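You operate a simulated robot arm through the tools that you are given. There is no shell and no other tool.

You are at the controls of a simulated two-armed robot. One attempt, no reset.

TASK
Wind the ramp up till the violet jar slides, then level it.
Fine: start the jar at the ramp's open end; once the ramp is level, slide it back there. Set down upright: violet jar.

The check looks at the end state, three seconds after you hand in, the way a careful person would. Anything else that was tipped, shoved, dropped, spilled or broken makes it a failure.

THE ROBOT
Two 6-joint arms with fingered hands on one trunk that stands fixed in place. Base frame: the origin is at the foot of the trunk, x ahead of it, y to its left, z up. Units: mm, rad, N and s.
The left shoulder is at [50, 170, 1045], the right one opposite. With the tool pointing down near the work surface each hand reaches from about 500 to 760 mm from the base axis, measured 20 degrees to its own side. Payload 3.5 kg a hand.
The TCP of each hand is the grasp point between the finger pads, 26 mm short of the fingertips. In the tool frame z runs along the fingers and y along their closing line. The gripper opens to 132 mm; its body begins 73 mm behind the TCP. The gripper is a hand of 3 fingers: y runs from the thumb to the fingers, the wrist lies at [0, 0, -234] in the tool frame.
Orientation is that of the tool frame in the base frame, as a unit quaternion [w, x, y, z]. With the fingers straight down and closing along the base's y, the tool's x points along the base's -x, its y along +y and its z along -z.

THE INTERFACE
- The arms move only by the tool drive_tool. It takes "left_rows", "right_rows" or both (then of equal length, played together; a hand with none holds still); each is a list of rows, each a list of 6 numbers: the shift along the tool's x, y, z in units of 30 mm (1.0 is 30 mm), then the turn, a rotation vector about the tool's x, y, z in units of 8 degrees (1.0 is 8 degrees). In form: [[x, y, z, ax, ay, az], ...]. A call has 1 to 20 rows; each row shifts and turns the commanded pose from where the row before left it, along the tool's axes as they then stand. A call with a number of a shift or a turn outside -1 to 1 is refused whole. Each row takes 0.2 s and may step no farther than 50 mm and 0.15 rad from the row before; otherwise, the whole call is refused. A pose out of reach is approached as far as the arm can. The call stops where the force on the tool passes 40 N (or 10 N more than at its start, if that is more) or the arm is blocked; 0.2 s more then pass. In this call time passes only in rows, and 0.2 s behind the last. It gives the time, the measured TCP pose, the force on the tool (base axes), the opening and the grip force at its end, in the units of the frame above (readings bear some noise), with the torque about the TCP (base axes, N m) and any sound that the robot's microphone picked up, and new pictures: "views" is both (left out), scene, wrist or none (wrist: the cameras of the hands that moved).
- Cameras (640 x 400 px; columns grow to the right, rows downward): "scene" is now at [33, 37.7, 1643.2]; the picture's right is [0.45, -0.89, 0.00], its down [-0.61, -0.31, -0.73] and it looks along [0.65, 0.33, -0.68] (base axes); focal length 344 px, centre (320, 200). "left" rides on the left gripper at [-61, 3, -92] in its tool frame; the picture's right is [-0.05, -1.00, 0.00], its down [0.83, -0.04, -0.56] and it looks along [0.55, -0.03, 0.83] (tool axes); focal length 230 px, centre (320, 200). "right" rides on the right gripper at [62, 3, -92] in its tool frame; the picture's right is [-0.05, 1.00, 0.00], its down [-0.83, -0.04, -0.56] and it looks along [-0.55, -0.03, 0.83] (tool axes); focal length 230 px, centre (320, 200). There is no depth. A picture from a camera that has moved, and an enlarged one, comes with that camera's place and axes in the base frame and with its lens.
- slide_trunk(by): slides the trunk up (or, below 0, down) by that many mm; the arms and the scene camera ride with it, the base frame stays. It gives what a move gives, with no picture.
- set_fingers(finger1, finger2, thumb_bend, hand): sets how far each is bent, from 0 (flat) to 100 (curled in); at 30 the hand is open as for a grip, at 70 the pads meet at the TCP. One left out holds its place. A second passes; each finger stops where it meets its share of the squeeze, and holds until it gets a number again. It is the only way to open and close the hand. It gives what a move gives, with no picture; readings hold the bend of each and the force on the fingers (four entries, about 0 where the hand has none), thumb and palm.
- turn_head(pan, tilt): turns the head with the scene camera to pan (to the left, within 1.501 rad either way) and tilt (down, from -0.506 to 1.204), counted from straight ahead of the robot. It gives what a move gives, and a new picture of the scene camera.
- close_up(camera, box): a new picture of the part [left, top, right, bottom] of that camera's present view, enlarged. It takes no simulated time.
- job_done(): hands the job in; it is judged then, once.

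Nothing tells you positions but the pictures and the camera data. Unless the task says otherwise, let go and move clear before handing in.

The tools are called after "Request:" as name(argument=value, ...) on one line, values as JSON. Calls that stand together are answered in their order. drive_tool: Moves the arms, as the interface text tells. Its arguments: {"type":"object","properties":{"left_rows":{"type":"array","items":{"type":"array","items":{"type":"number"}}},"right_rows":{"type":"array","items":{"type":"array","items":{"type":"number"}}},"views":{"type":"string","enum":["both","scene","wrist","none"]}},"required":[]} The other tools are called the same way: slide_trunk (by) moves the trunk up or down; set_fingers (finger1, finger2, thumb_bend, hand) moves the fingers one by one; turn_head (pan, tilt) turns the head that bears the scene camera; close_up (camera, box) takes an enlarged picture of a part of a camera's view; job_done () hands the job in.

At the start:

```text
t: 0.0
left_tcp_pos: [488.7, 450.5, 1189.9]
left_tcp_rot: [0.002, 0.0, 1.0, 0.002]
left_contact_force: [0.0, 0.1, 0.6]
left_moment: [0.0, -0.03, -0.01]
left_opening: 131.9
left_grip_force: 0.1
left_shape: jaw
left_bend: [30.0, 30.0, 30.0]
left_finger forces: [0.1, 0.0, 0.0, 0.0, 0.0, 0.0]
right_tcp_pos: [665.3, -65.4, 1084.1]
right_tcp_rot: [-0.001, 0.0, 1.0, 0.001]
right_contact_force: [0.7, -0.9, -0.7]
right_moment: [0.04, 0.0, -0.01]
right_opening: 132.0
right_grip_force: 0.1
right_shape: jaw
right_bend: [30.0, 30.0, 30.0]
right_finger forces: [0.0, 0.0, 0.0, 0.1, 0.1, 0.0]
trunk travel left (down, up): [-660.0, 50.0]
head pan, tilt (commanded): [0.468, 0.75]
```

scene: 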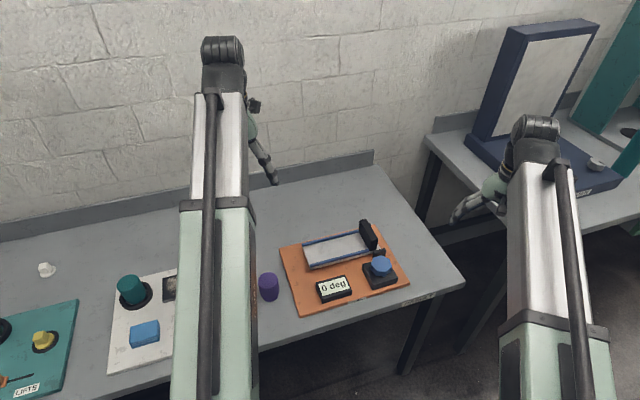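
right: 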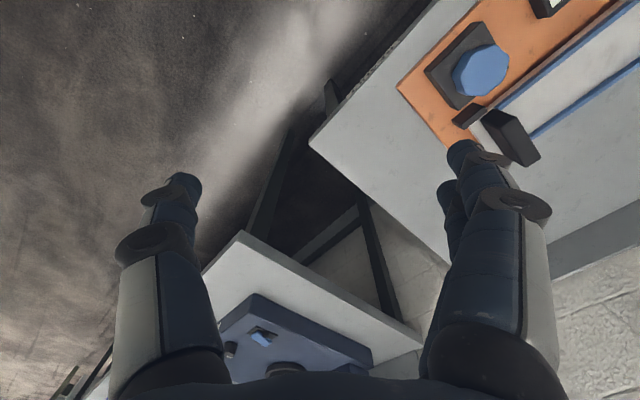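
left: 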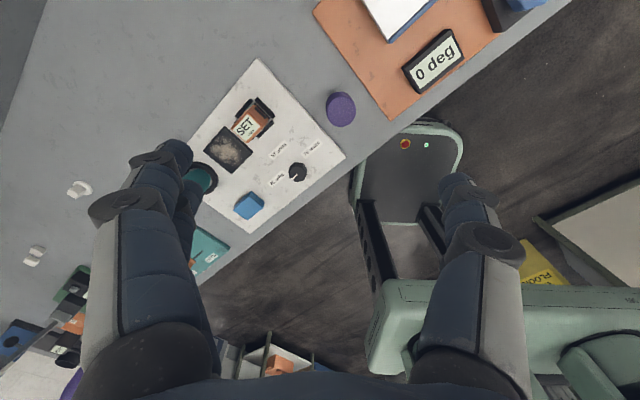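

I see an orange board with a tilting ramp, a "0 deg" display and a blue knob, with the violet jar standing on the table left of the board. I'll look closer before moving anything.

Request:
close_up(camera="scene", box=[240, 200, 440, 325])

Request:
close_up(camera="left", box=[300, 0, 580, 175])

Request:
close_up(camera="right", box=[380, 0, 640, 163])

```text
3.20 times, centred on (340, 262) of scene
camera zoom: at [33.0, 37.7, 1643.2], right [0.45, -0.89, 0.0], down [-0.61, -0.31, -0.73], along [0.65, 0.33, -0.68], focal length 1100 px, centre (256, 0)
```

zoom: 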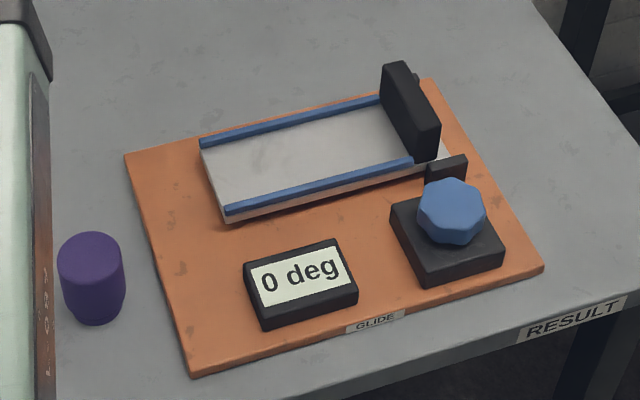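

```text
2.29 times, centred on (440, 88) of left
camera zoom: at [550.5, 454.4, 1282.7], right [0.05, -1.0, 0.0], down [-0.83, -0.04, 0.55], along [-0.55, -0.03, -0.83], focal length 526 px, centre (46, 457)
```

zoom: 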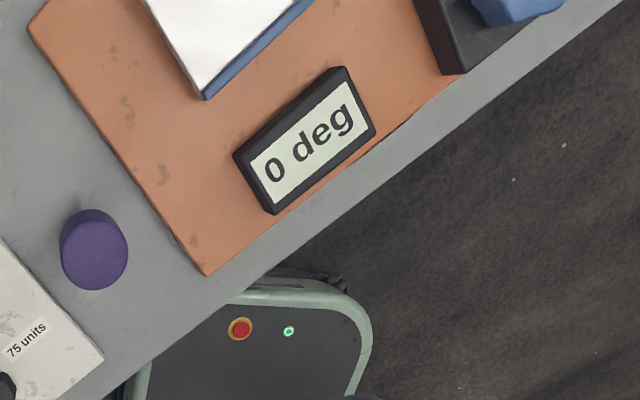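

```text
2.45 times, centred on (510, 82) of right
camera zoom: at [604.2, -60.9, 1176.0], right [0.05, 1.0, 0.0], down [0.83, -0.04, 0.56], along [0.55, -0.03, -0.83], focal length 565 px, centre (-146, 491)
```

zoom: 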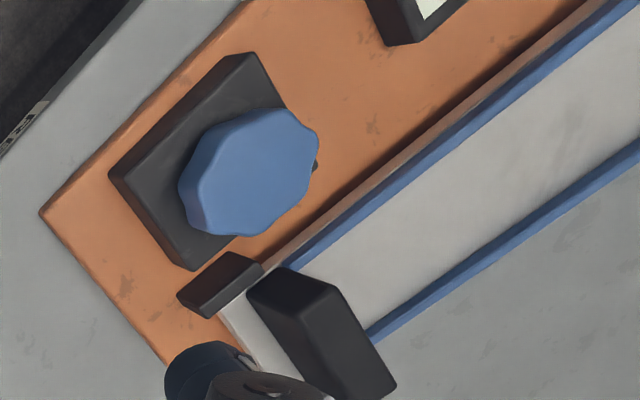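

The violet jar stands at about (453, 409) with its top near z 834. The board is turned about 45°, the ramp surface is near z 800 with its open end toward the jar, and the knob is near (640, 147). I'll bring the left hand over the jar, turned so that it closes across the ramp direction.

Request:
drive_tool(left_rows=[[0, 0, 1, 0, 0, 0.9375], [0, 0, 1, 0, 0, 0.9375], [0, 0, 1, 0, 0, 0.9375], [0, 0, 1, 0, 0, 0.9375], [0, 0, 1, 0, 0, 0.9375], [0, 0, 1, 0, 0, 0.9375], [0, -0.91, 0, 0, 0, 0], [-0.14, -0.91, 0, 0, 0, 0]], views="both")

```text
t: 1.8
left_tcp_pos: [454.6, 409.3, 1008.3]
left_tcp_rot: [0.002, 0.383, 0.924, 0.002]
left_contact_force: [-0.2, 0.4, -0.5]
left_moment: [0.01, -0.03, -0.03]
left_opening: 131.9
left_grip_force: 0.2
left_shape: jaw
left_bend: [30.0, 30.0, 30.0]
left_finger forces: [0.0, 0.0, 0.0, 0.1, 0.0, 0.0]
right_tcp_pos: [665.4, -63.7, 1083.0]
right_tcp_rot: [0.0, 0.0, 1.0, 0.0]
right_contact_force: [0.1, -0.4, -0.7]
right_moment: [0.0, -0.04, -0.02]
right_opening: 131.9
right_grip_force: 0.1
right_shape: jaw
right_bend: [30.0, 30.0, 30.0]
right_finger forces: [0.0, 0.0, 0.0, 0.1, 0.0, 0.0]
trunk travel left (down, up): [-660.0, 50.0]
head pan, tilt (commanded): [0.468, 0.75]
camera scene: at [32.9, 37.5, 1643.2], right [0.45, -0.89, 0.0], down [-0.61, -0.31, -0.73], along [0.65, 0.33, -0.68], focal length 344 px, centre (320, 200)
camera left: at [499.4, 369.5, 1101.2], right [-0.67, -0.74, -0.01], down [-0.62, 0.56, 0.55], along [-0.41, 0.37, -0.83], focal length 230 px, centre (320, 200)
```

scene: 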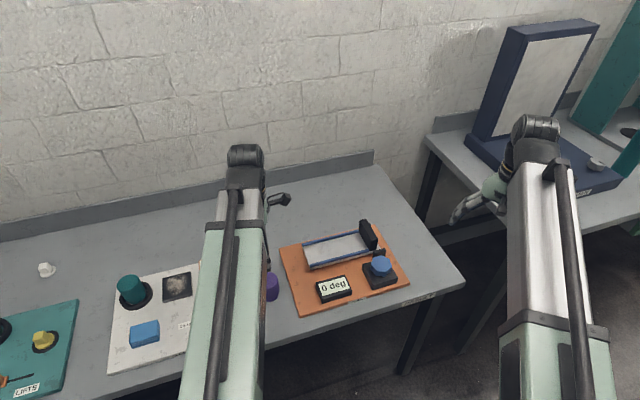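
left: 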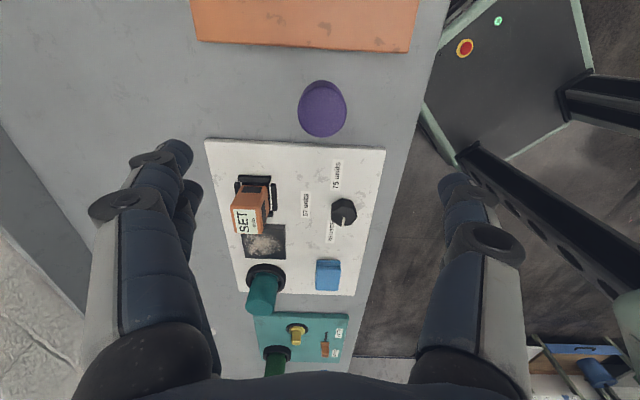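

The hand is over the jar to within a few mm. I'll descend to just above the jar top and check again.

Request:
drive_tool(left_rows=[[-0.03, -0.1, 1, 0, 0, 0], [0, 0, 1, 0, 0, 0], [0, 0, 1, 0, 0, 0], [0, 0, 1, 0, 0, 0]], views="both")

```text
t: 2.8
left_tcp_pos: [454.8, 406.6, 886.1]
left_tcp_rot: [0.001, 0.383, 0.924, 0.002]
left_contact_force: [-0.1, -0.2, -0.2]
left_moment: [-0.01, 0.01, 0.0]
left_opening: 132.0
left_grip_force: 0.1
left_shape: jaw
left_bend: [30.0, 30.0, 30.0]
left_finger forces: [0.0, 0.0, 0.0, 0.1, 0.1, 0.0]
right_tcp_pos: [665.4, -63.2, 1082.9]
right_tcp_rot: [0.0, 0.0, 1.0, -0.001]
right_contact_force: [1.5, 0.0, -0.1]
right_moment: [0.0, -0.04, -0.03]
right_opening: 132.0
right_grip_force: 0.2
right_shape: jaw
right_bend: [30.0, 30.0, 30.0]
right_finger forces: [0.0, 0.0, 0.1, 0.1, 0.0, 0.0]
trunk travel left (down, up): [-660.0, 50.0]
head pan, tilt (commanded): [0.468, 0.75]
camera scene: at [33.2, 37.8, 1643.2], right [0.45, -0.89, 0.0], down [-0.61, -0.31, -0.73], along [0.65, 0.33, -0.68], focal length 344 px, centre (320, 200)
camera left: at [500.0, 366.9, 979.4], right [-0.67, -0.74, -0.01], down [-0.62, 0.56, 0.55], along [-0.41, 0.37, -0.83], focal length 230 px, centre (320, 200)
```

scene: 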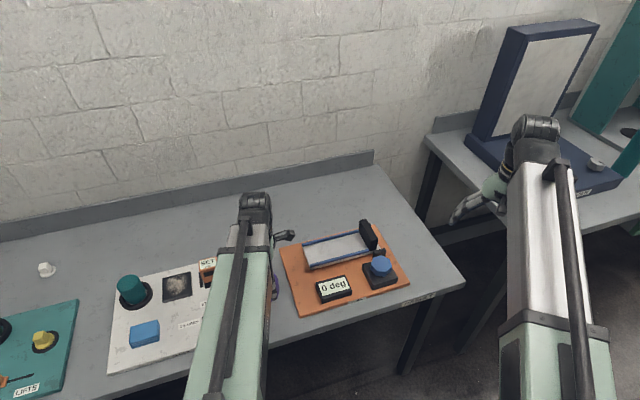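
left: 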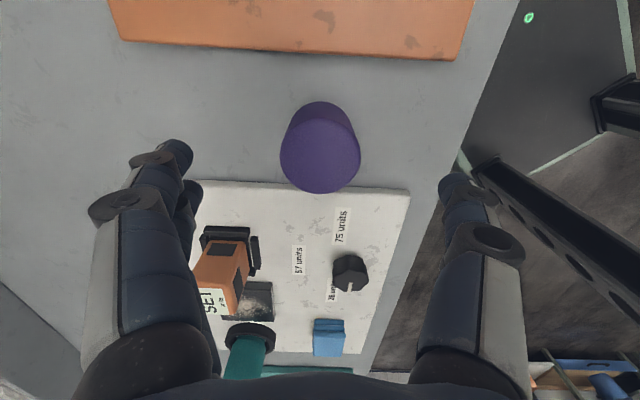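

The hand is centred on the jar. I'll descend so that the pads hold its upper half, then close gently.

Request:
drive_tool(left_rows=[[0, 0, 1, 0, 0, 0], [0, 0, 1, 0, 0, 0], [0, 0, 0.47, 0, 0, 0]], views="wrist")

```text
t: 3.6
left_tcp_pos: [454.3, 408.7, 813.6]
left_tcp_rot: [0.002, 0.383, 0.924, 0.002]
left_contact_force: [0.0, 0.5, 0.7]
left_moment: [-0.04, -0.01, -0.01]
left_opening: 131.8
left_grip_force: 0.1
left_shape: jaw
left_bend: [30.0, 30.0, 30.0]
left_finger forces: [0.1, 0.0, 0.1, 0.0, 0.0, 0.0]
right_tcp_pos: [667.3, -63.2, 1084.6]
right_tcp_rot: [0.0, 0.0, 1.0, 0.001]
right_contact_force: [0.5, 0.6, 0.4]
right_moment: [-0.01, 0.01, 0.0]
right_opening: 132.0
right_grip_force: 0.0
right_shape: jaw
right_bend: [30.0, 30.0, 30.0]
right_finger forces: [0.1, 0.0, 0.0, 0.0, 0.0, 0.0]
trunk travel left (down, up): [-660.0, 50.0]
head pan, tilt (commanded): [0.468, 0.75]
camera left: at [500.7, 368.0, 905.6], right [-0.67, -0.74, -0.01], down [-0.62, 0.56, 0.55], along [-0.41, 0.37, -0.83], focal length 230 px, centre (320, 200)
```

left: 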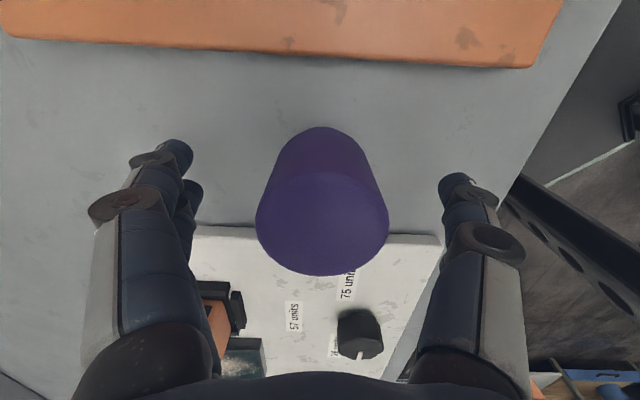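

Still clear of the jar and table with no force. I'll raise the hand a touch for table clearance and close on the jar.

Request:
drive_tool(left_rows=[[0, 0, -0.12, 0, 0, 0]], views="none")

Request:
set_fingers(hand="left", finger1=50, finger2=50, thumb_bend=50)

```text
t: 4.0
left_tcp_pos: [454.8, 409.0, 816.4]
left_tcp_rot: [0.001, 0.382, 0.924, 0.002]
left_contact_force: [0.5, 0.2, 0.1]
left_moment: [0.02, 0.04, 0.0]
left_opening: 131.8
left_grip_force: 0.0
left_shape: jaw
left_bend: [30.0, 30.0, 30.0]
left_finger forces: [0.1, 0.0, 0.0, 0.0, 0.0, 0.0]
right_tcp_pos: [666.3, -64.5, 1083.7]
right_tcp_rot: [0.0, 0.0, 1.0, 0.0]
right_contact_force: [-0.3, 0.2, 0.5]
right_moment: [0.03, -0.02, 0.0]
right_opening: 131.8
right_grip_force: 0.0
right_shape: jaw
right_bend: [30.0, 30.0, 30.0]
right_finger forces: [0.0, 0.0, 0.0, 0.0, 0.1, 0.0]
trunk travel left (down, up): [-660.0, 50.0]
head pan, tilt (commanded): [0.468, 0.75]
```

```text
t: 5.0
left_tcp_pos: [454.4, 408.6, 815.7]
left_tcp_rot: [0.001, 0.383, 0.924, 0.002]
left_contact_force: [-0.8, 0.7, 0.0]
left_moment: [-0.02, -0.01, 0.01]
left_opening: 68.5
left_grip_force: 0.0
left_shape: fingers
left_bend: [50.0, 50.0, 50.0]
left_finger forces: [0.0, 0.1, 0.0, 0.0, 0.0, 0.0]
right_tcp_pos: [666.2, -64.2, 1083.8]
right_tcp_rot: [0.0, 0.0, 1.0, 0.0]
right_contact_force: [0.5, -0.2, 0.0]
right_moment: [0.02, 0.0, -0.02]
right_opening: 131.7
right_grip_force: 0.0
right_shape: jaw
right_bend: [30.0, 30.0, 30.0]
right_finger forces: [0.0, 0.0, 0.0, 0.0, 0.1, 0.1]
trunk travel left (down, up): [-660.0, 50.0]
head pan, tilt (commanded): [0.468, 0.75]
```

No contact yet at 68 mm opening. I'll close a bit further to grip.

Request:
set_fingers(hand="left", finger1=57, finger2=57, thumb_bend=57)

Request:
close_up(camera="left", box=[80, 60, 560, 360])

```text
t: 6.0
left_tcp_pos: [453.3, 409.8, 815.8]
left_tcp_rot: [0.002, 0.382, 0.924, 0.002]
left_contact_force: [-0.1, -0.8, 0.6]
left_moment: [0.01, 0.02, 0.02]
left_opening: 52.6
left_grip_force: 2.2
left_shape: fingers
left_bend: [55.0, 54.0, 55.0]
left_finger forces: [0.5, 1.3, 0.0, 0.1, 2.1, 0.0]
right_tcp_pos: [666.0, -64.0, 1082.5]
right_tcp_rot: [0.0, 0.001, 1.0, -0.001]
right_contact_force: [0.3, -0.6, 0.9]
right_moment: [-0.03, -0.02, -0.01]
right_opening: 131.9
right_grip_force: 0.1
right_shape: jaw
right_bend: [30.0, 30.0, 30.0]
right_finger forces: [0.0, 0.1, 0.1, 0.1, 0.0, 0.0]
trunk travel left (down, up): [-660.0, 50.0]
head pan, tilt (commanded): [0.468, 0.75]
```

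```text
1.33 times, centred on (320, 210) of left
camera zoom: at [499.8, 367.8, 909.6], right [-0.67, -0.74, -0.01], down [-0.62, 0.56, 0.55], along [-0.41, 0.37, -0.83], focal length 307 px, centre (320, 187)
```

zoom: 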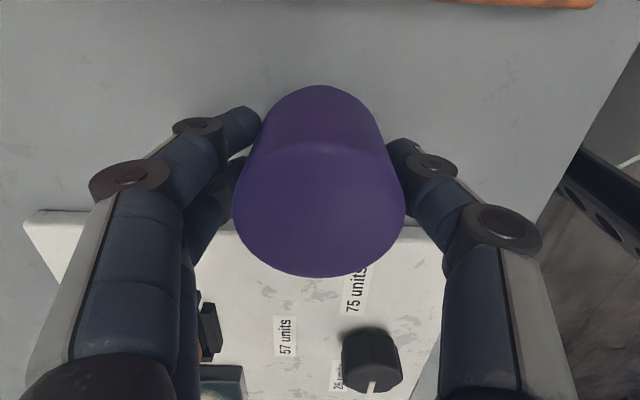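

Contact with about 2 N on the jar. I'll firm the grip a little for the lift.

Request:
set_fingers(hand="left", finger1=62, finger2=62, thumb_bend=62)

Request:
drive_tool(left_rows=[[0, 0, -0.33, 0, 0, 0], [0, 0, -0.33, 0, 0, 0]], views="both")

```text
t: 7.0
left_tcp_pos: [454.6, 408.9, 815.8]
left_tcp_rot: [0.002, 0.383, 0.924, 0.002]
left_contact_force: [0.5, -0.1, 0.3]
left_moment: [-0.02, 0.01, -0.06]
left_opening: 50.3
left_grip_force: 9.0
left_shape: fingers
left_bend: [56.0, 55.0, 58.0]
left_finger forces: [4.3, 5.0, 0.0, 0.0, 9.1, 0.0]
right_tcp_pos: [665.7, -64.8, 1082.4]
right_tcp_rot: [0.0, 0.0, 1.0, 0.0]
right_contact_force: [0.0, 0.8, 0.3]
right_moment: [0.01, 0.02, -0.02]
right_opening: 131.9
right_grip_force: 0.0
right_shape: jaw
right_bend: [30.0, 30.0, 30.0]
right_finger forces: [0.0, 0.0, 0.0, 0.0, 0.0, 0.0]
trunk travel left (down, up): [-660.0, 50.0]
head pan, tilt (commanded): [0.468, 0.75]
```

```text
t: 7.6
left_tcp_pos: [454.6, 408.0, 835.5]
left_tcp_rot: [0.001, 0.383, 0.924, 0.002]
left_contact_force: [-0.7, -0.1, -1.8]
left_moment: [0.0, 0.04, 0.01]
left_opening: 50.0
left_grip_force: 9.2
left_shape: fingers
left_bend: [56.0, 55.0, 58.0]
left_finger forces: [4.2, 4.8, 0.0, 0.0, 9.2, 0.0]
right_tcp_pos: [665.7, -64.0, 1084.1]
right_tcp_rot: [0.0, -0.001, 1.0, 0.0]
right_contact_force: [-1.4, -0.1, 0.5]
right_moment: [0.02, -0.02, 0.01]
right_opening: 131.8
right_grip_force: 0.0
right_shape: jaw
right_bend: [30.0, 30.0, 30.0]
right_finger forces: [0.0, 0.0, 0.0, 0.1, 0.1, 0.1]
trunk travel left (down, up): [-660.0, 50.0]
head pan, tilt (commanded): [0.468, 0.75]
camera scene: at [33.1, 37.8, 1643.1], right [0.45, -0.89, 0.0], down [-0.61, -0.31, -0.73], along [0.65, 0.33, -0.68], focal length 344 px, centre (320, 200)
camera left: at [499.8, 366.5, 929.3], right [-0.67, -0.74, -0.01], down [-0.62, 0.56, 0.55], along [-0.41, 0.37, -0.83], focal length 230 px, centre (320, 200)
```

scene: 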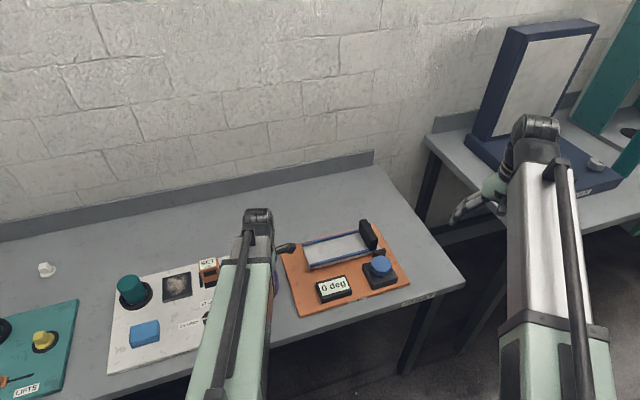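
left: 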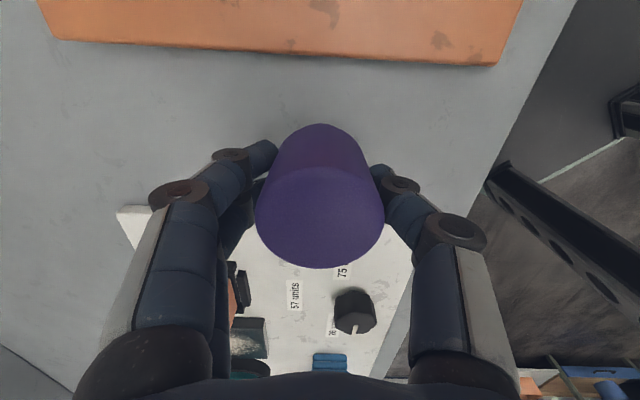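

The jar is held and lifted (about 1.8 N). I'll carry it high over to the ramp's open end, which I take to be around (600, 370), aiming for a jar centre near (627, 343).

Request:
drive_tool(left_rows=[[0, 0, -1, 0, 0, 0], [0, 0, -1, 0, 0, 0], [0, 0, -1, 0, 0, 0], [-0.93, 0.42, 0, 0, 0, 0], [-0.93, 0.42, 0, 0, 0, 0], [-0.93, 0.42, 0, 0, 0, 0], [-0.93, 0.42, 0, 0, 0, 0]], views="both")

```text
t: 9.2
left_tcp_pos: [569.1, 364.9, 928.6]
left_tcp_rot: [0.001, 0.383, 0.924, 0.003]
left_contact_force: [1.1, 0.4, -2.3]
left_moment: [-0.01, 0.02, 0.02]
left_opening: 50.0
left_grip_force: 9.2
left_shape: fingers
left_bend: [56.0, 55.0, 58.0]
left_finger forces: [4.2, 5.0, 0.1, 0.1, 9.0, 0.1]
right_tcp_pos: [665.7, -63.1, 1082.9]
right_tcp_rot: [0.0, -0.001, 1.0, 0.0]
right_contact_force: [0.5, 0.0, -0.7]
right_moment: [0.0, 0.0, 0.0]
right_opening: 131.7
right_grip_force: 0.0
right_shape: jaw
right_bend: [30.0, 30.0, 30.0]
right_finger forces: [0.1, 0.0, 0.0, 0.0, 0.1, 0.0]
trunk travel left (down, up): [-660.0, 50.0]
head pan, tilt (commanded): [0.468, 0.75]
camera scene: at [33.5, 37.6, 1643.1], right [0.45, -0.89, 0.0], down [-0.61, -0.31, -0.73], along [0.65, 0.33, -0.68], focal length 344 px, centre (320, 200)
camera left: at [613.9, 325.0, 1021.6], right [-0.67, -0.74, -0.01], down [-0.62, 0.55, 0.55], along [-0.41, 0.37, -0.83], focal length 230 px, centre (320, 200)
```

scene: 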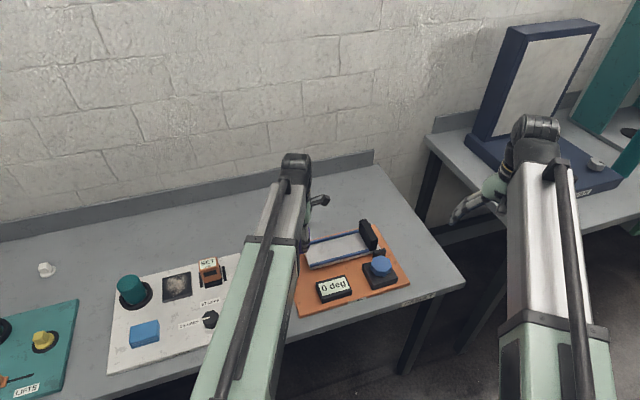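
left: 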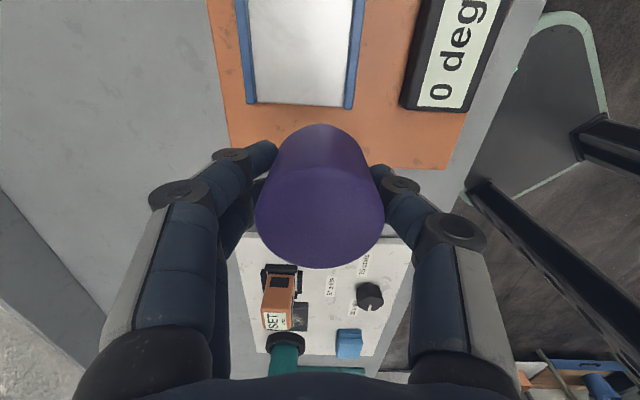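

From here I see the ramp aligned with my tool axis, its centreline about 20 mm to my tool +y side. I'll take enlarged pictures to refine the ramp height.

Request:
close_up(camera="left", box=[200, 0, 520, 200])

Request:
close_up(camera="scene", box=[280, 200, 440, 300])

```text
2.00 times, centred on (360, 100) of left
camera zoom: at [613.9, 325.0, 1021.6], right [-0.67, -0.74, -0.01], down [-0.62, 0.55, 0.55], along [-0.41, 0.37, -0.83], focal length 460 px, centre (240, 400)
```

zoom: 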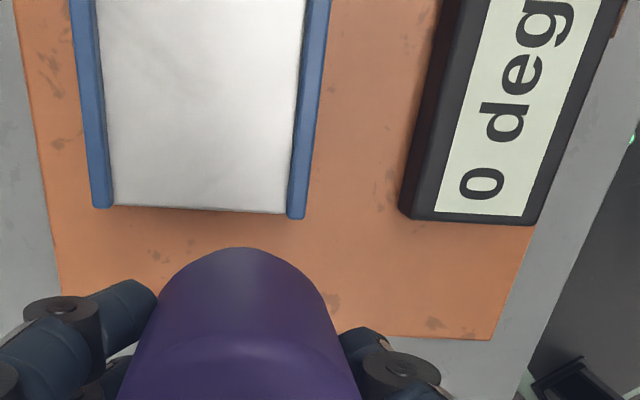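

```text
4.00 times, centred on (360, 250) of scene
camera zoom: at [33.5, 37.6, 1643.1], right [0.45, -0.89, 0.0], down [-0.61, -0.31, -0.73], along [0.65, 0.33, -0.68], focal length 1375 px, centre (160, 0)
```

zoom: 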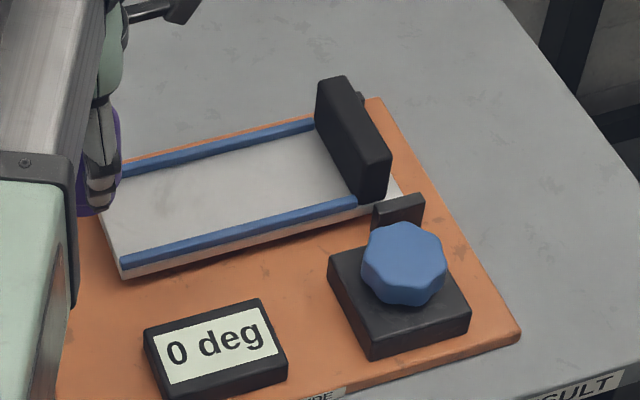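

The ramp surface works out near z 805 with rail tops near 812, and an inner width of about 75 mm, so the 55 mm jar fits. I'll move over the open end, centred between the rails and about 38 mm in from the edge.

Request:
drive_tool(left_rows=[[-0.92, 0.3, 0, 0, 0, 0], [-0.92, 0.29, 0, 0, 0, 0], [0, 0, 0.6, 0, 0, 0], [0, 0, 0.6, 0, 0, 0]], views="both")

Request:
close_up(camera="scene", box=[280, 190, 440, 290])

```text
t: 10.2
left_tcp_pos: [621.3, 339.4, 892.4]
left_tcp_rot: [0.002, 0.383, 0.924, 0.003]
left_contact_force: [1.0, -0.1, -2.1]
left_moment: [0.0, -0.05, 0.03]
left_opening: 49.9
left_grip_force: 9.1
left_shape: fingers
left_bend: [56.0, 55.0, 58.0]
left_finger forces: [4.3, 4.9, 0.0, 0.0, 9.0, 0.1]
right_tcp_pos: [665.7, -64.0, 1083.7]
right_tcp_rot: [0.0, 0.001, 1.0, 0.0]
right_contact_force: [0.3, 0.9, 1.2]
right_moment: [0.0, -0.02, 0.0]
right_opening: 131.8
right_grip_force: 0.1
right_shape: jaw
right_bend: [30.0, 30.0, 30.0]
right_finger forces: [0.0, 0.0, 0.0, 0.0, 0.1, 0.0]
trunk travel left (down, up): [-660.0, 50.0]
head pan, tilt (commanded): [0.468, 0.75]
camera scene: at [33.3, 37.8, 1643.2], right [0.45, -0.89, 0.0], down [-0.61, -0.31, -0.73], along [0.65, 0.33, -0.68], focal length 344 px, centre (320, 200)
camera left: at [666.8, 298.3, 985.3], right [-0.67, -0.74, -0.01], down [-0.62, 0.56, 0.55], along [-0.41, 0.37, -0.83], focal length 230 px, centre (320, 200)
```

scene: 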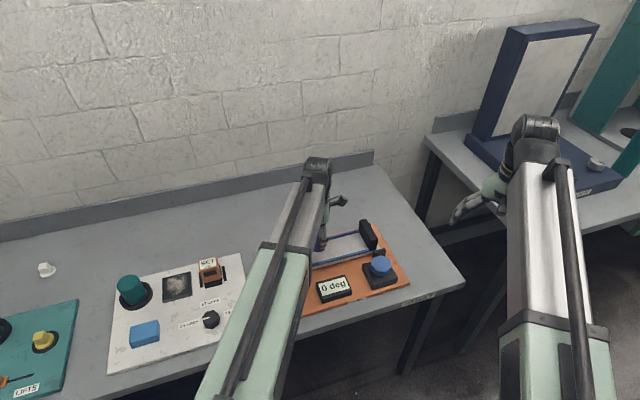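
left: 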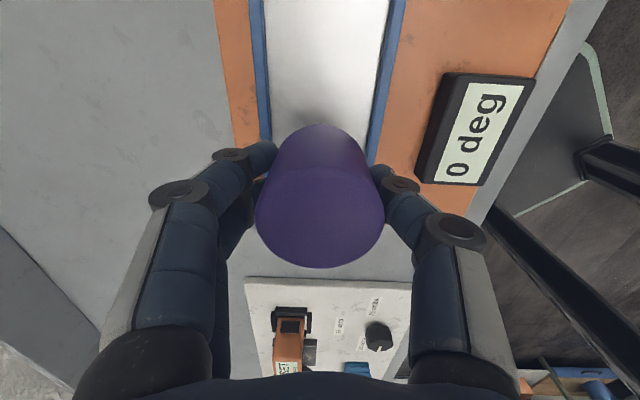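

```text
4.00 times, centred on (360, 240) of scene
camera zoom: at [33.3, 37.8, 1643.2], right [0.45, -0.89, 0.0], down [-0.61, -0.31, -0.73], along [0.65, 0.33, -0.68], focal length 1375 px, centre (160, 40)
```

zoom: 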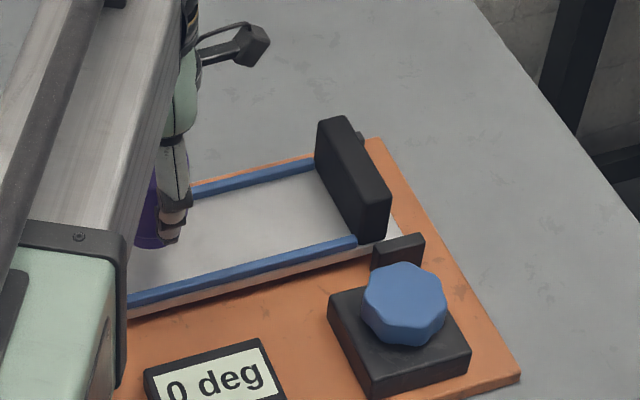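

The jar is centred between the rails. I'll lower toward the deck, then feel for contact in small steps.

Request:
drive_tool(left_rows=[[0, 0, 0.4, 0, 0, 0], [0, 0, 0.4, 0, 0, 0]], views="wrist")

```text
t: 10.8
left_tcp_pos: [621.9, 338.0, 868.2]
left_tcp_rot: [0.002, 0.383, 0.924, 0.003]
left_contact_force: [-0.4, 0.3, -1.8]
left_moment: [0.02, -0.05, -0.01]
left_opening: 50.1
left_grip_force: 9.1
left_shape: fingers
left_bend: [56.0, 55.0, 58.0]
left_finger forces: [4.2, 5.0, 0.0, 0.1, 9.0, 0.0]
right_tcp_pos: [666.7, -63.5, 1083.7]
right_tcp_rot: [0.0, 0.001, 1.0, 0.0]
right_contact_force: [-0.4, -0.1, 0.5]
right_moment: [-0.02, 0.01, 0.03]
right_opening: 131.9
right_grip_force: 0.1
right_shape: jaw
right_bend: [30.0, 30.0, 30.0]
right_finger forces: [0.0, 0.1, 0.1, 0.0, 0.0, 0.1]
trunk travel left (down, up): [-660.0, 50.0]
head pan, tilt (commanded): [0.468, 0.75]
camera left: at [667.6, 297.0, 962.2], right [-0.67, -0.74, -0.01], down [-0.62, 0.56, 0.55], along [-0.41, 0.37, -0.83], focal length 230 px, centre (320, 200)
```

left: 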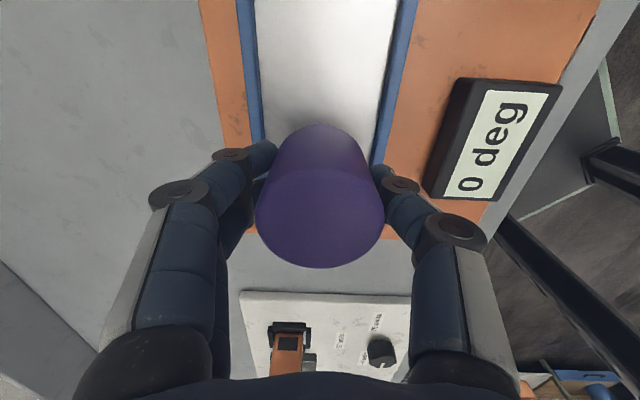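

Request:
drive_tool(left_rows=[[0, 0, 0.12, 0, 0, 0], [0, 0, 0.12, 0, 0, 0]], views="none")

```text
t: 11.4
left_tcp_pos: [621.1, 338.6, 861.8]
left_tcp_rot: [0.001, 0.383, 0.924, 0.001]
left_contact_force: [0.3, -0.5, -1.5]
left_moment: [0.03, 0.02, -0.02]
left_opening: 50.0
left_grip_force: 8.4
left_shape: fingers
left_bend: [56.0, 55.0, 58.0]
left_finger forces: [4.2, 5.0, 0.1, 0.0, 9.1, 0.0]
right_tcp_pos: [666.7, -64.2, 1083.1]
right_tcp_rot: [0.0, 0.0, 1.0, 0.0]
right_contact_force: [0.3, -0.1, -0.7]
right_moment: [-0.01, -0.01, 0.0]
right_opening: 131.9
right_grip_force: 0.0
right_shape: jaw
right_bend: [30.0, 30.0, 30.0]
right_finger forces: [0.0, 0.1, 0.0, 0.0, 0.1, 0.1]
trunk travel left (down, up): [-660.0, 50.0]
head pan, tilt (commanded): [0.468, 0.75]
```

Still hanging free (force −1.5 N). I'll keep lowering in small steps.

Request:
drive_tool(left_rows=[[0, 0, 0.1, 0, 0, 0], [0, 0, 0.05, 0, 0, 0]], views="wrist")

```text
t: 12.0
left_tcp_pos: [620.6, 337.7, 856.8]
left_tcp_rot: [0.002, 0.383, 0.924, 0.004]
left_contact_force: [2.2, 0.0, 6.0]
left_moment: [0.0, -0.05, 0.01]
left_opening: 49.9
left_grip_force: 10.4
left_shape: fingers
left_bend: [56.0, 55.0, 58.0]
left_finger forces: [5.6, 6.2, 0.0, 0.0, 9.5, 0.0]
right_tcp_pos: [664.8, -64.6, 1083.7]
right_tcp_rot: [0.0, 0.0, 1.0, 0.0]
right_contact_force: [-0.9, 0.6, -0.3]
right_moment: [0.01, -0.02, -0.01]
right_opening: 132.0
right_grip_force: 0.1
right_shape: jaw
right_bend: [30.0, 30.0, 30.0]
right_finger forces: [0.0, 0.1, 0.0, 0.0, 0.0, 0.0]
trunk travel left (down, up): [-660.0, 50.0]
head pan, tilt (commanded): [0.468, 0.75]
camera left: at [666.1, 297.0, 950.7], right [-0.67, -0.74, -0.01], down [-0.62, 0.55, 0.55], along [-0.41, 0.37, -0.83], focal length 230 px, centre (320, 200)
```

left: 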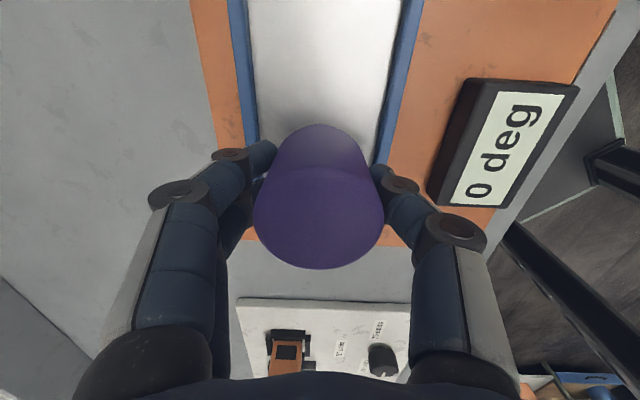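

Contact felt (6 N up). I'll ease off slightly and release.

Request:
drive_tool(left_rows=[[0, 0, -0.03, 0, 0, 0]], views="none")

Request:
set_fingers(hand="left", finger1=52, finger2=52, thumb_bend=52)

Request:
set_fingers(hand="left", finger1=35, finger2=35, thumb_bend=35)

Request:
close_up(camera="left", box=[160, 0, 480, 200])

```text
t: 12.4
left_tcp_pos: [619.4, 337.9, 857.4]
left_tcp_rot: [0.003, 0.383, 0.924, 0.004]
left_contact_force: [2.6, 0.7, 6.3]
left_moment: [0.01, -0.09, 0.0]
left_opening: 49.8
left_grip_force: 11.0
left_shape: fingers
left_bend: [56.0, 55.0, 58.0]
left_finger forces: [5.9, 6.2, 0.0, 0.0, 9.2, 0.0]
right_tcp_pos: [665.1, -65.0, 1083.5]
right_tcp_rot: [0.001, 0.0, 1.0, 0.0]
right_contact_force: [-0.5, -0.1, -0.4]
right_moment: [-0.01, 0.01, 0.03]
right_opening: 132.0
right_grip_force: 0.0
right_shape: jaw
right_bend: [30.0, 30.0, 30.0]
right_finger forces: [0.0, 0.1, 0.0, 0.0, 0.0, 0.1]
trunk travel left (down, up): [-660.0, 50.0]
head pan, tilt (commanded): [0.468, 0.75]
```

```text
t: 13.4
left_tcp_pos: [620.2, 337.5, 856.6]
left_tcp_rot: [0.001, 0.383, 0.924, 0.003]
left_contact_force: [-0.5, -0.3, -0.1]
left_moment: [-0.02, 0.0, -0.02]
left_opening: 60.5
left_grip_force: 0.1
left_shape: fingers
left_bend: [52.0, 52.0, 52.0]
left_finger forces: [0.0, 0.0, 0.1, 0.0, 0.0, 0.0]
right_tcp_pos: [666.9, -64.6, 1082.6]
right_tcp_rot: [0.0, 0.0, 1.0, -0.001]
right_contact_force: [-0.2, 0.0, -1.0]
right_moment: [-0.04, 0.0, 0.03]
right_opening: 131.9
right_grip_force: 0.0
right_shape: jaw
right_bend: [30.0, 30.0, 30.0]
right_finger forces: [0.1, 0.1, 0.0, 0.1, 0.1, 0.0]
trunk travel left (down, up): [-660.0, 50.0]
head pan, tilt (commanded): [0.468, 0.75]
```

```text
t: 14.4
left_tcp_pos: [619.6, 337.7, 857.6]
left_tcp_rot: [0.002, 0.382, 0.924, 0.002]
left_contact_force: [0.6, -0.6, 1.0]
left_moment: [0.0, 0.01, -0.01]
left_opening: 117.6
left_grip_force: 0.1
left_shape: fingers
left_bend: [35.0, 35.0, 35.0]
left_finger forces: [0.0, 0.0, 0.0, 0.0, 0.0, 0.0]
right_tcp_pos: [667.1, -63.7, 1082.6]
right_tcp_rot: [0.001, 0.0, 1.0, 0.0]
right_contact_force: [0.9, 0.2, 0.6]
right_moment: [0.02, 0.0, 0.05]
right_opening: 131.8
right_grip_force: 0.0
right_shape: jaw
right_bend: [30.0, 30.0, 30.0]
right_finger forces: [0.0, 0.1, 0.1, 0.1, 0.0, 0.0]
trunk travel left (down, up): [-660.0, 50.0]
head pan, tilt (commanded): [0.468, 0.75]
```

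```text
2.00 times, centred on (320, 100) of left
camera zoom: at [665.4, 296.9, 950.2], right [-0.67, -0.74, -0.01], down [-0.62, 0.56, 0.55], along [-0.41, 0.37, -0.83], focal length 460 px, centre (320, 400)
```

zoom: 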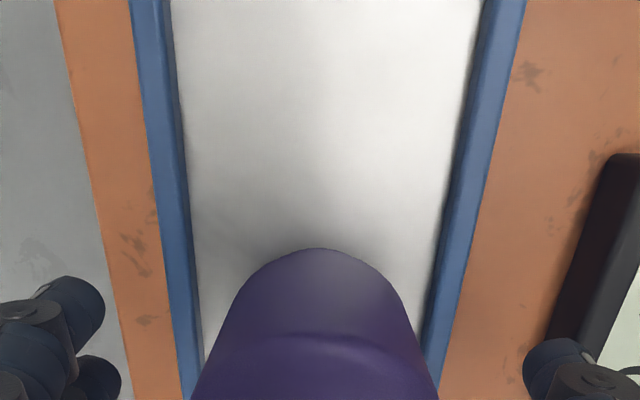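

The jar stands on the deck between the rails at the open end. I'll lift the left hand straight up and move it back out of the way.

Request:
drive_tool(left_rows=[[0, 0, -0.7, 0, 0, 0], [0, 0, -1, 0, 0, 0], [0, 0, -1, 0, 0, 0], [0, 0, -1, 0, 0, 0], [0, 0, -1, 0, 0, 0], [1, -0.07, -0.5, 0, 0, 0], [1, -0.07, -0.5, 0, 0, 0], [1, -0.07, -0.5, 0, 0, 0], [1, -0.07, 0, 0, 0, 0], [1, -0.07, 0, 0, 0, 0], [1, -0.07, 0, 0, 0, 0], [1, 0, 0, 0, 0, 0]], views="both")

Request:
close_up(camera="scene", box=[270, 190, 430, 290])

```text
t: 17.0
left_tcp_pos: [459.0, 480.5, 1044.8]
left_tcp_rot: [0.002, 0.383, 0.924, 0.003]
left_contact_force: [-0.7, -1.2, 0.4]
left_moment: [0.0, 0.01, 0.01]
left_opening: 117.8
left_grip_force: 0.0
left_shape: fingers
left_bend: [35.0, 35.0, 35.0]
left_finger forces: [0.1, 0.1, 0.0, 0.0, 0.0, 0.0]
right_tcp_pos: [665.9, -63.8, 1083.8]
right_tcp_rot: [0.0, 0.0, 1.0, 0.0]
right_contact_force: [0.4, -0.5, 0.1]
right_moment: [-0.01, 0.01, 0.01]
right_opening: 131.9
right_grip_force: 0.1
right_shape: jaw
right_bend: [30.0, 30.0, 30.0]
right_finger forces: [0.0, 0.0, 0.1, 0.0, 0.0, 0.0]
trunk travel left (down, up): [-660.0, 50.0]
head pan, tilt (commanded): [0.468, 0.75]
camera scene: at [32.7, 38.0, 1643.2], right [0.45, -0.89, 0.0], down [-0.61, -0.31, -0.73], along [0.65, 0.33, -0.68], focal length 344 px, centre (320, 200)
camera left: at [504.5, 439.1, 1137.3], right [-0.67, -0.74, -0.01], down [-0.62, 0.56, 0.55], along [-0.41, 0.37, -0.83], focal length 230 px, centre (320, 200)
```

scene: 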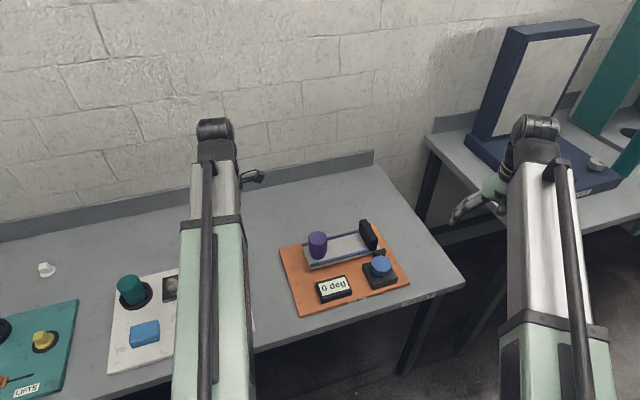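
left: 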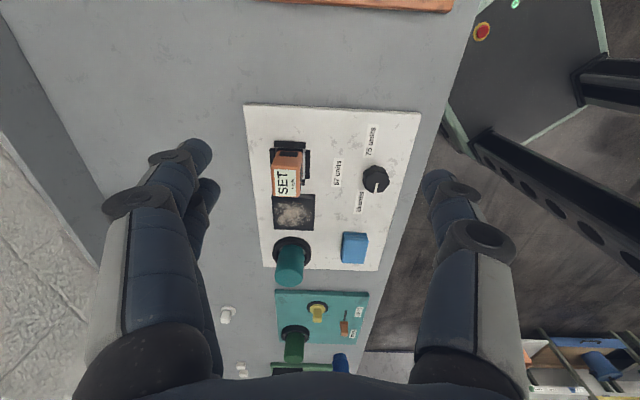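

```text
4.00 times, centred on (350, 240) of scene
camera zoom: at [32.7, 38.0, 1643.2], right [0.45, -0.89, 0.0], down [-0.61, -0.31, -0.73], along [0.65, 0.33, -0.68], focal length 1375 px, centre (200, 40)
```

zoom: 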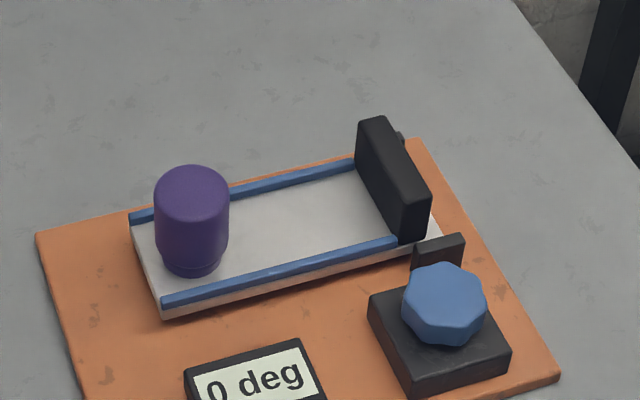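

The jar stands upright at the open end and the display reads 0 deg. Next the right hand: I take the knob axis to be near (636, 147) with its top near z 846, so I'll move above it and look.

Request:
drive_tool(right_rows=[[0.125, 0.88, 0.5, 0, 0, 0], [0.125, 0.88, 0.5, 0, 0, 0], [0.125, 0.88, 0.5, 0, 0, 0], [0.125, 0.88, 0.5, 0, 0, 0], [0.125, 0.88, 0.5, 0, 0, 0], [0.125, 0.88, 0.5, 0, 0, 0], [0.125, 0.88, 0.5, 0, 0, 0], [0.125, 0.88, 0.5, 0, 0, 0]], views="both")

Request:
set_fingers(hand="right", finger1=40, finger2=40, thumb_bend=40)

```text
t: 18.8
left_tcp_pos: [459.0, 480.2, 1045.0]
left_tcp_rot: [0.002, 0.383, 0.924, 0.002]
left_contact_force: [-0.4, 0.2, 0.5]
left_moment: [0.01, -0.05, 0.04]
left_opening: 117.4
left_grip_force: 0.1
left_shape: fingers
left_bend: [35.0, 35.0, 35.0]
left_finger forces: [0.0, 0.0, 0.1, 0.1, 0.0, 0.0]
right_tcp_pos: [635.7, 145.9, 966.3]
right_tcp_rot: [0.0, -0.001, 1.0, 0.0]
right_contact_force: [0.4, 0.0, 1.4]
right_moment: [0.01, 0.04, 0.01]
right_opening: 131.8
right_grip_force: 0.0
right_shape: jaw
right_bend: [30.0, 30.0, 30.0]
right_finger forces: [0.1, 0.0, 0.0, 0.0, 0.0, 0.0]
trunk travel left (down, up): [-660.0, 50.0]
head pan, tilt (commanded): [0.468, 0.75]
camera scene: at [33.0, 38.0, 1643.2], right [0.45, -0.89, 0.0], down [-0.61, -0.31, -0.73], along [0.65, 0.33, -0.68], focal length 344 px, centre (320, 200)
camera right: at [573.6, 150.5, 1058.1], right [0.05, 1.0, 0.0], down [0.83, -0.04, 0.56], along [0.55, -0.03, -0.83], focal length 230 px, centre (320, 200)
```

scene: 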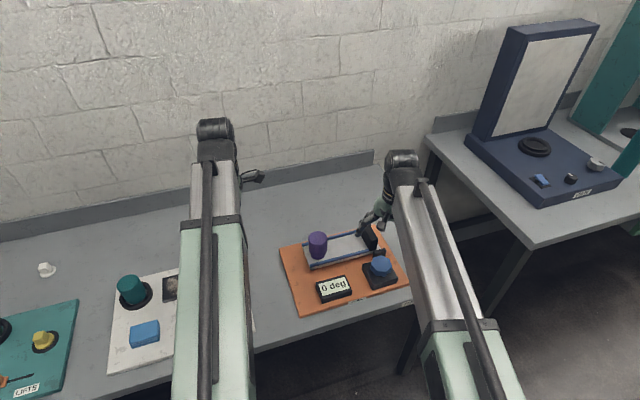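
right: 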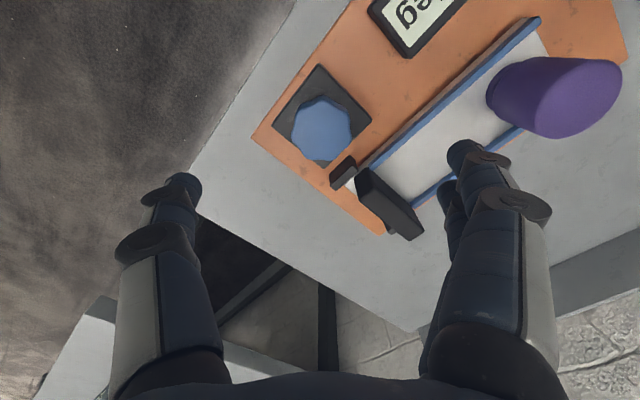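

```text
t: 19.8
left_tcp_pos: [459.2, 480.2, 1044.4]
left_tcp_rot: [0.002, 0.383, 0.924, 0.001]
left_contact_force: [0.7, -0.5, 0.4]
left_moment: [-0.01, 0.03, 0.0]
left_opening: 117.6
left_grip_force: 0.1
left_shape: fingers
left_bend: [35.0, 35.0, 35.0]
left_finger forces: [0.1, 0.1, 0.0, 0.0, 0.1, 0.0]
right_tcp_pos: [635.6, 146.9, 964.7]
right_tcp_rot: [0.0, 0.001, 1.0, -0.001]
right_contact_force: [0.1, -0.4, -0.3]
right_moment: [0.02, 0.0, -0.02]
right_opening: 102.3
right_grip_force: 0.0
right_shape: fingers
right_bend: [40.0, 40.0, 40.0]
right_finger forces: [0.0, 0.0, 0.0, 0.0, 0.0, 0.0]
trunk travel left (down, up): [-660.0, 50.0]
head pan, tilt (commanded): [0.468, 0.75]
```

Request:
close_up(camera="right", box=[240, 30, 440, 155])

Request:
close_up(camera="scene", box=[290, 200, 450, 300])

```text
3.20 times, centred on (340, 92) of right
camera zoom: at [573.6, 150.2, 1058.2], right [0.05, 1.0, 0.0], down [0.83, -0.04, 0.56], along [0.55, -0.03, -0.83], focal length 736 px, centre (256, 544)
```

zoom: 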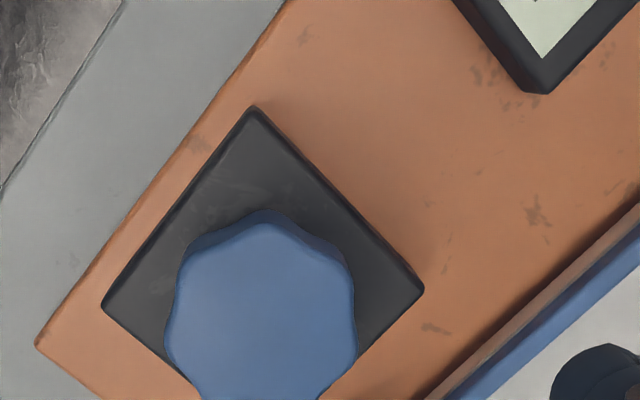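

```text
4.00 times, centred on (370, 250) of scene
camera zoom: at [33.0, 37.7, 1643.2], right [0.45, -0.89, 0.0], down [-0.61, -0.31, -0.73], along [0.65, 0.33, -0.68], focal length 1375 px, centre (120, 0)
```

zoom: 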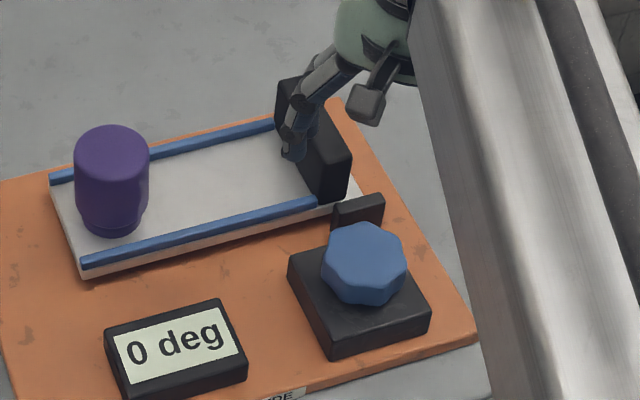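

The knob is under the hand to within about 1 mm; the box top under it is near z 803. I'll descend in stages around the knob.

Request:
drive_tool(right_rows=[[-0.02, 0.02, 1, 0, 0, 0], [0, 0, 1, 0, 0, 0], [0, 0, 1, 0, 0, 0], [0, 0, 0.6, 0, 0, 0]], views="both")

```text
t: 20.8
left_tcp_pos: [459.7, 480.8, 1044.1]
left_tcp_rot: [0.002, 0.383, 0.924, 0.003]
left_contact_force: [0.6, -0.1, -0.8]
left_moment: [0.01, -0.01, -0.02]
left_opening: 117.8
left_grip_force: 0.1
left_shape: fingers
left_bend: [35.0, 35.0, 35.0]
left_finger forces: [0.0, 0.1, 0.0, 0.1, 0.0, 0.0]
right_tcp_pos: [637.4, 149.4, 855.4]
right_tcp_rot: [0.0, 0.0, 1.0, 0.0]
right_contact_force: [-0.4, 0.1, -0.4]
right_moment: [-0.02, -0.04, -0.02]
right_opening: 102.1
right_grip_force: 0.1
right_shape: fingers
right_bend: [40.0, 40.0, 40.0]
right_finger forces: [0.1, 0.0, 0.1, 0.1, 0.1, 0.1]
trunk travel left (down, up): [-660.0, 50.0]
head pan, tilt (commanded): [0.468, 0.75]
camera scene: at [33.0, 37.7, 1643.2], right [0.45, -0.89, 0.0], down [-0.61, -0.31, -0.73], along [0.65, 0.33, -0.68], focal length 344 px, centre (320, 200)
camera right: at [574.4, 152.2, 948.9], right [0.05, 1.0, 0.0], down [0.83, -0.04, 0.56], along [0.55, -0.03, -0.83], focal length 230 px, centre (320, 200)
```

scene: 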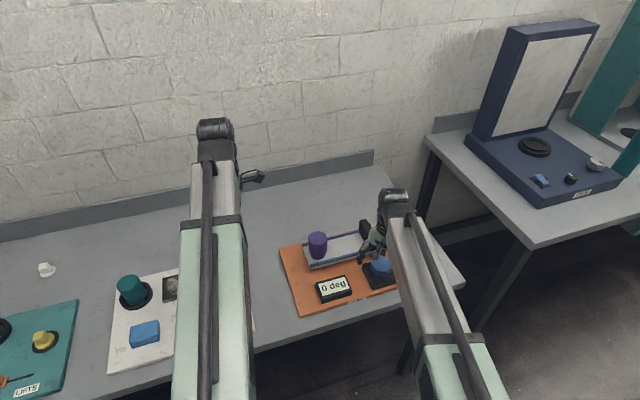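
right: 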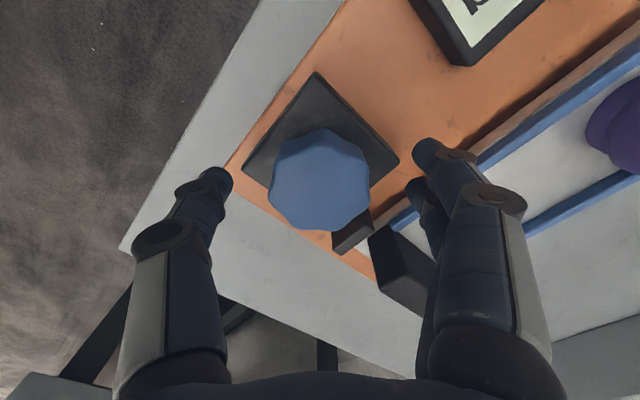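

The knob is centred between the fingers; I estimate its top at about z 838. I'll go down another 20 mm watching force.

Request:
drive_tool(right_rows=[[0.04, 0, 0.35, 0, 0, 0], [0, 0, 0.32, 0, 0, 0]], views="wrist")

Request:
close_up(camera="scene", box=[300, 190, 460, 290])

```text
t: 21.4
left_tcp_pos: [459.6, 480.9, 1043.5]
left_tcp_rot: [0.002, 0.383, 0.924, 0.002]
left_contact_force: [0.2, -0.6, 0.0]
left_moment: [0.03, -0.01, 0.04]
left_opening: 117.9
left_grip_force: 0.1
left_shape: fingers
left_bend: [35.0, 35.0, 35.0]
left_finger forces: [0.0, 0.0, 0.0, 0.0, 0.0, 0.0]
right_tcp_pos: [633.0, 150.5, 835.3]
right_tcp_rot: [0.0, 0.0, 1.0, 0.0]
right_contact_force: [-0.2, 0.2, 0.2]
right_moment: [0.02, 0.01, -0.02]
right_opening: 102.0
right_grip_force: 0.1
right_shape: fingers
right_bend: [40.0, 40.0, 40.0]
right_finger forces: [0.0, 0.0, 0.0, 0.0, 0.1, 0.1]
trunk travel left (down, up): [-660.0, 50.0]
head pan, tilt (commanded): [0.468, 0.75]
camera right: at [571.7, 152.8, 928.0], right [0.05, 1.0, 0.0], down [0.83, -0.04, 0.56], along [0.55, -0.03, -0.83], focal length 230 px, centre (320, 200)
```

right: 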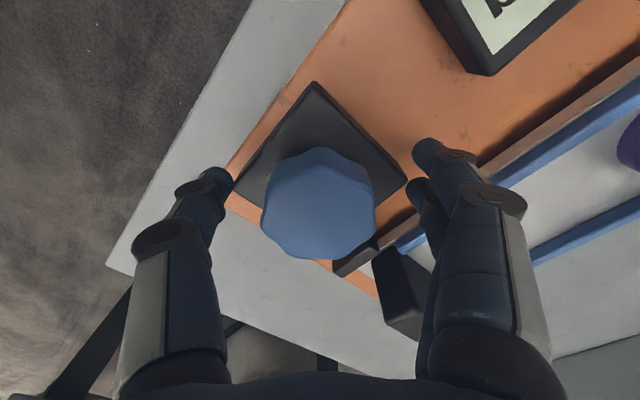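

```text
4.00 times, centred on (380, 240) of scene
camera zoom: at [33.0, 37.7, 1643.2], right [0.45, -0.89, 0.0], down [-0.61, -0.31, -0.73], along [0.65, 0.33, -0.68], focal length 1375 px, centre (80, 40)
```

zoom: 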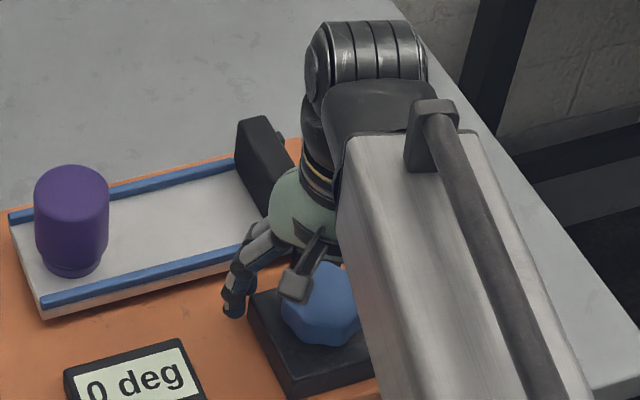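

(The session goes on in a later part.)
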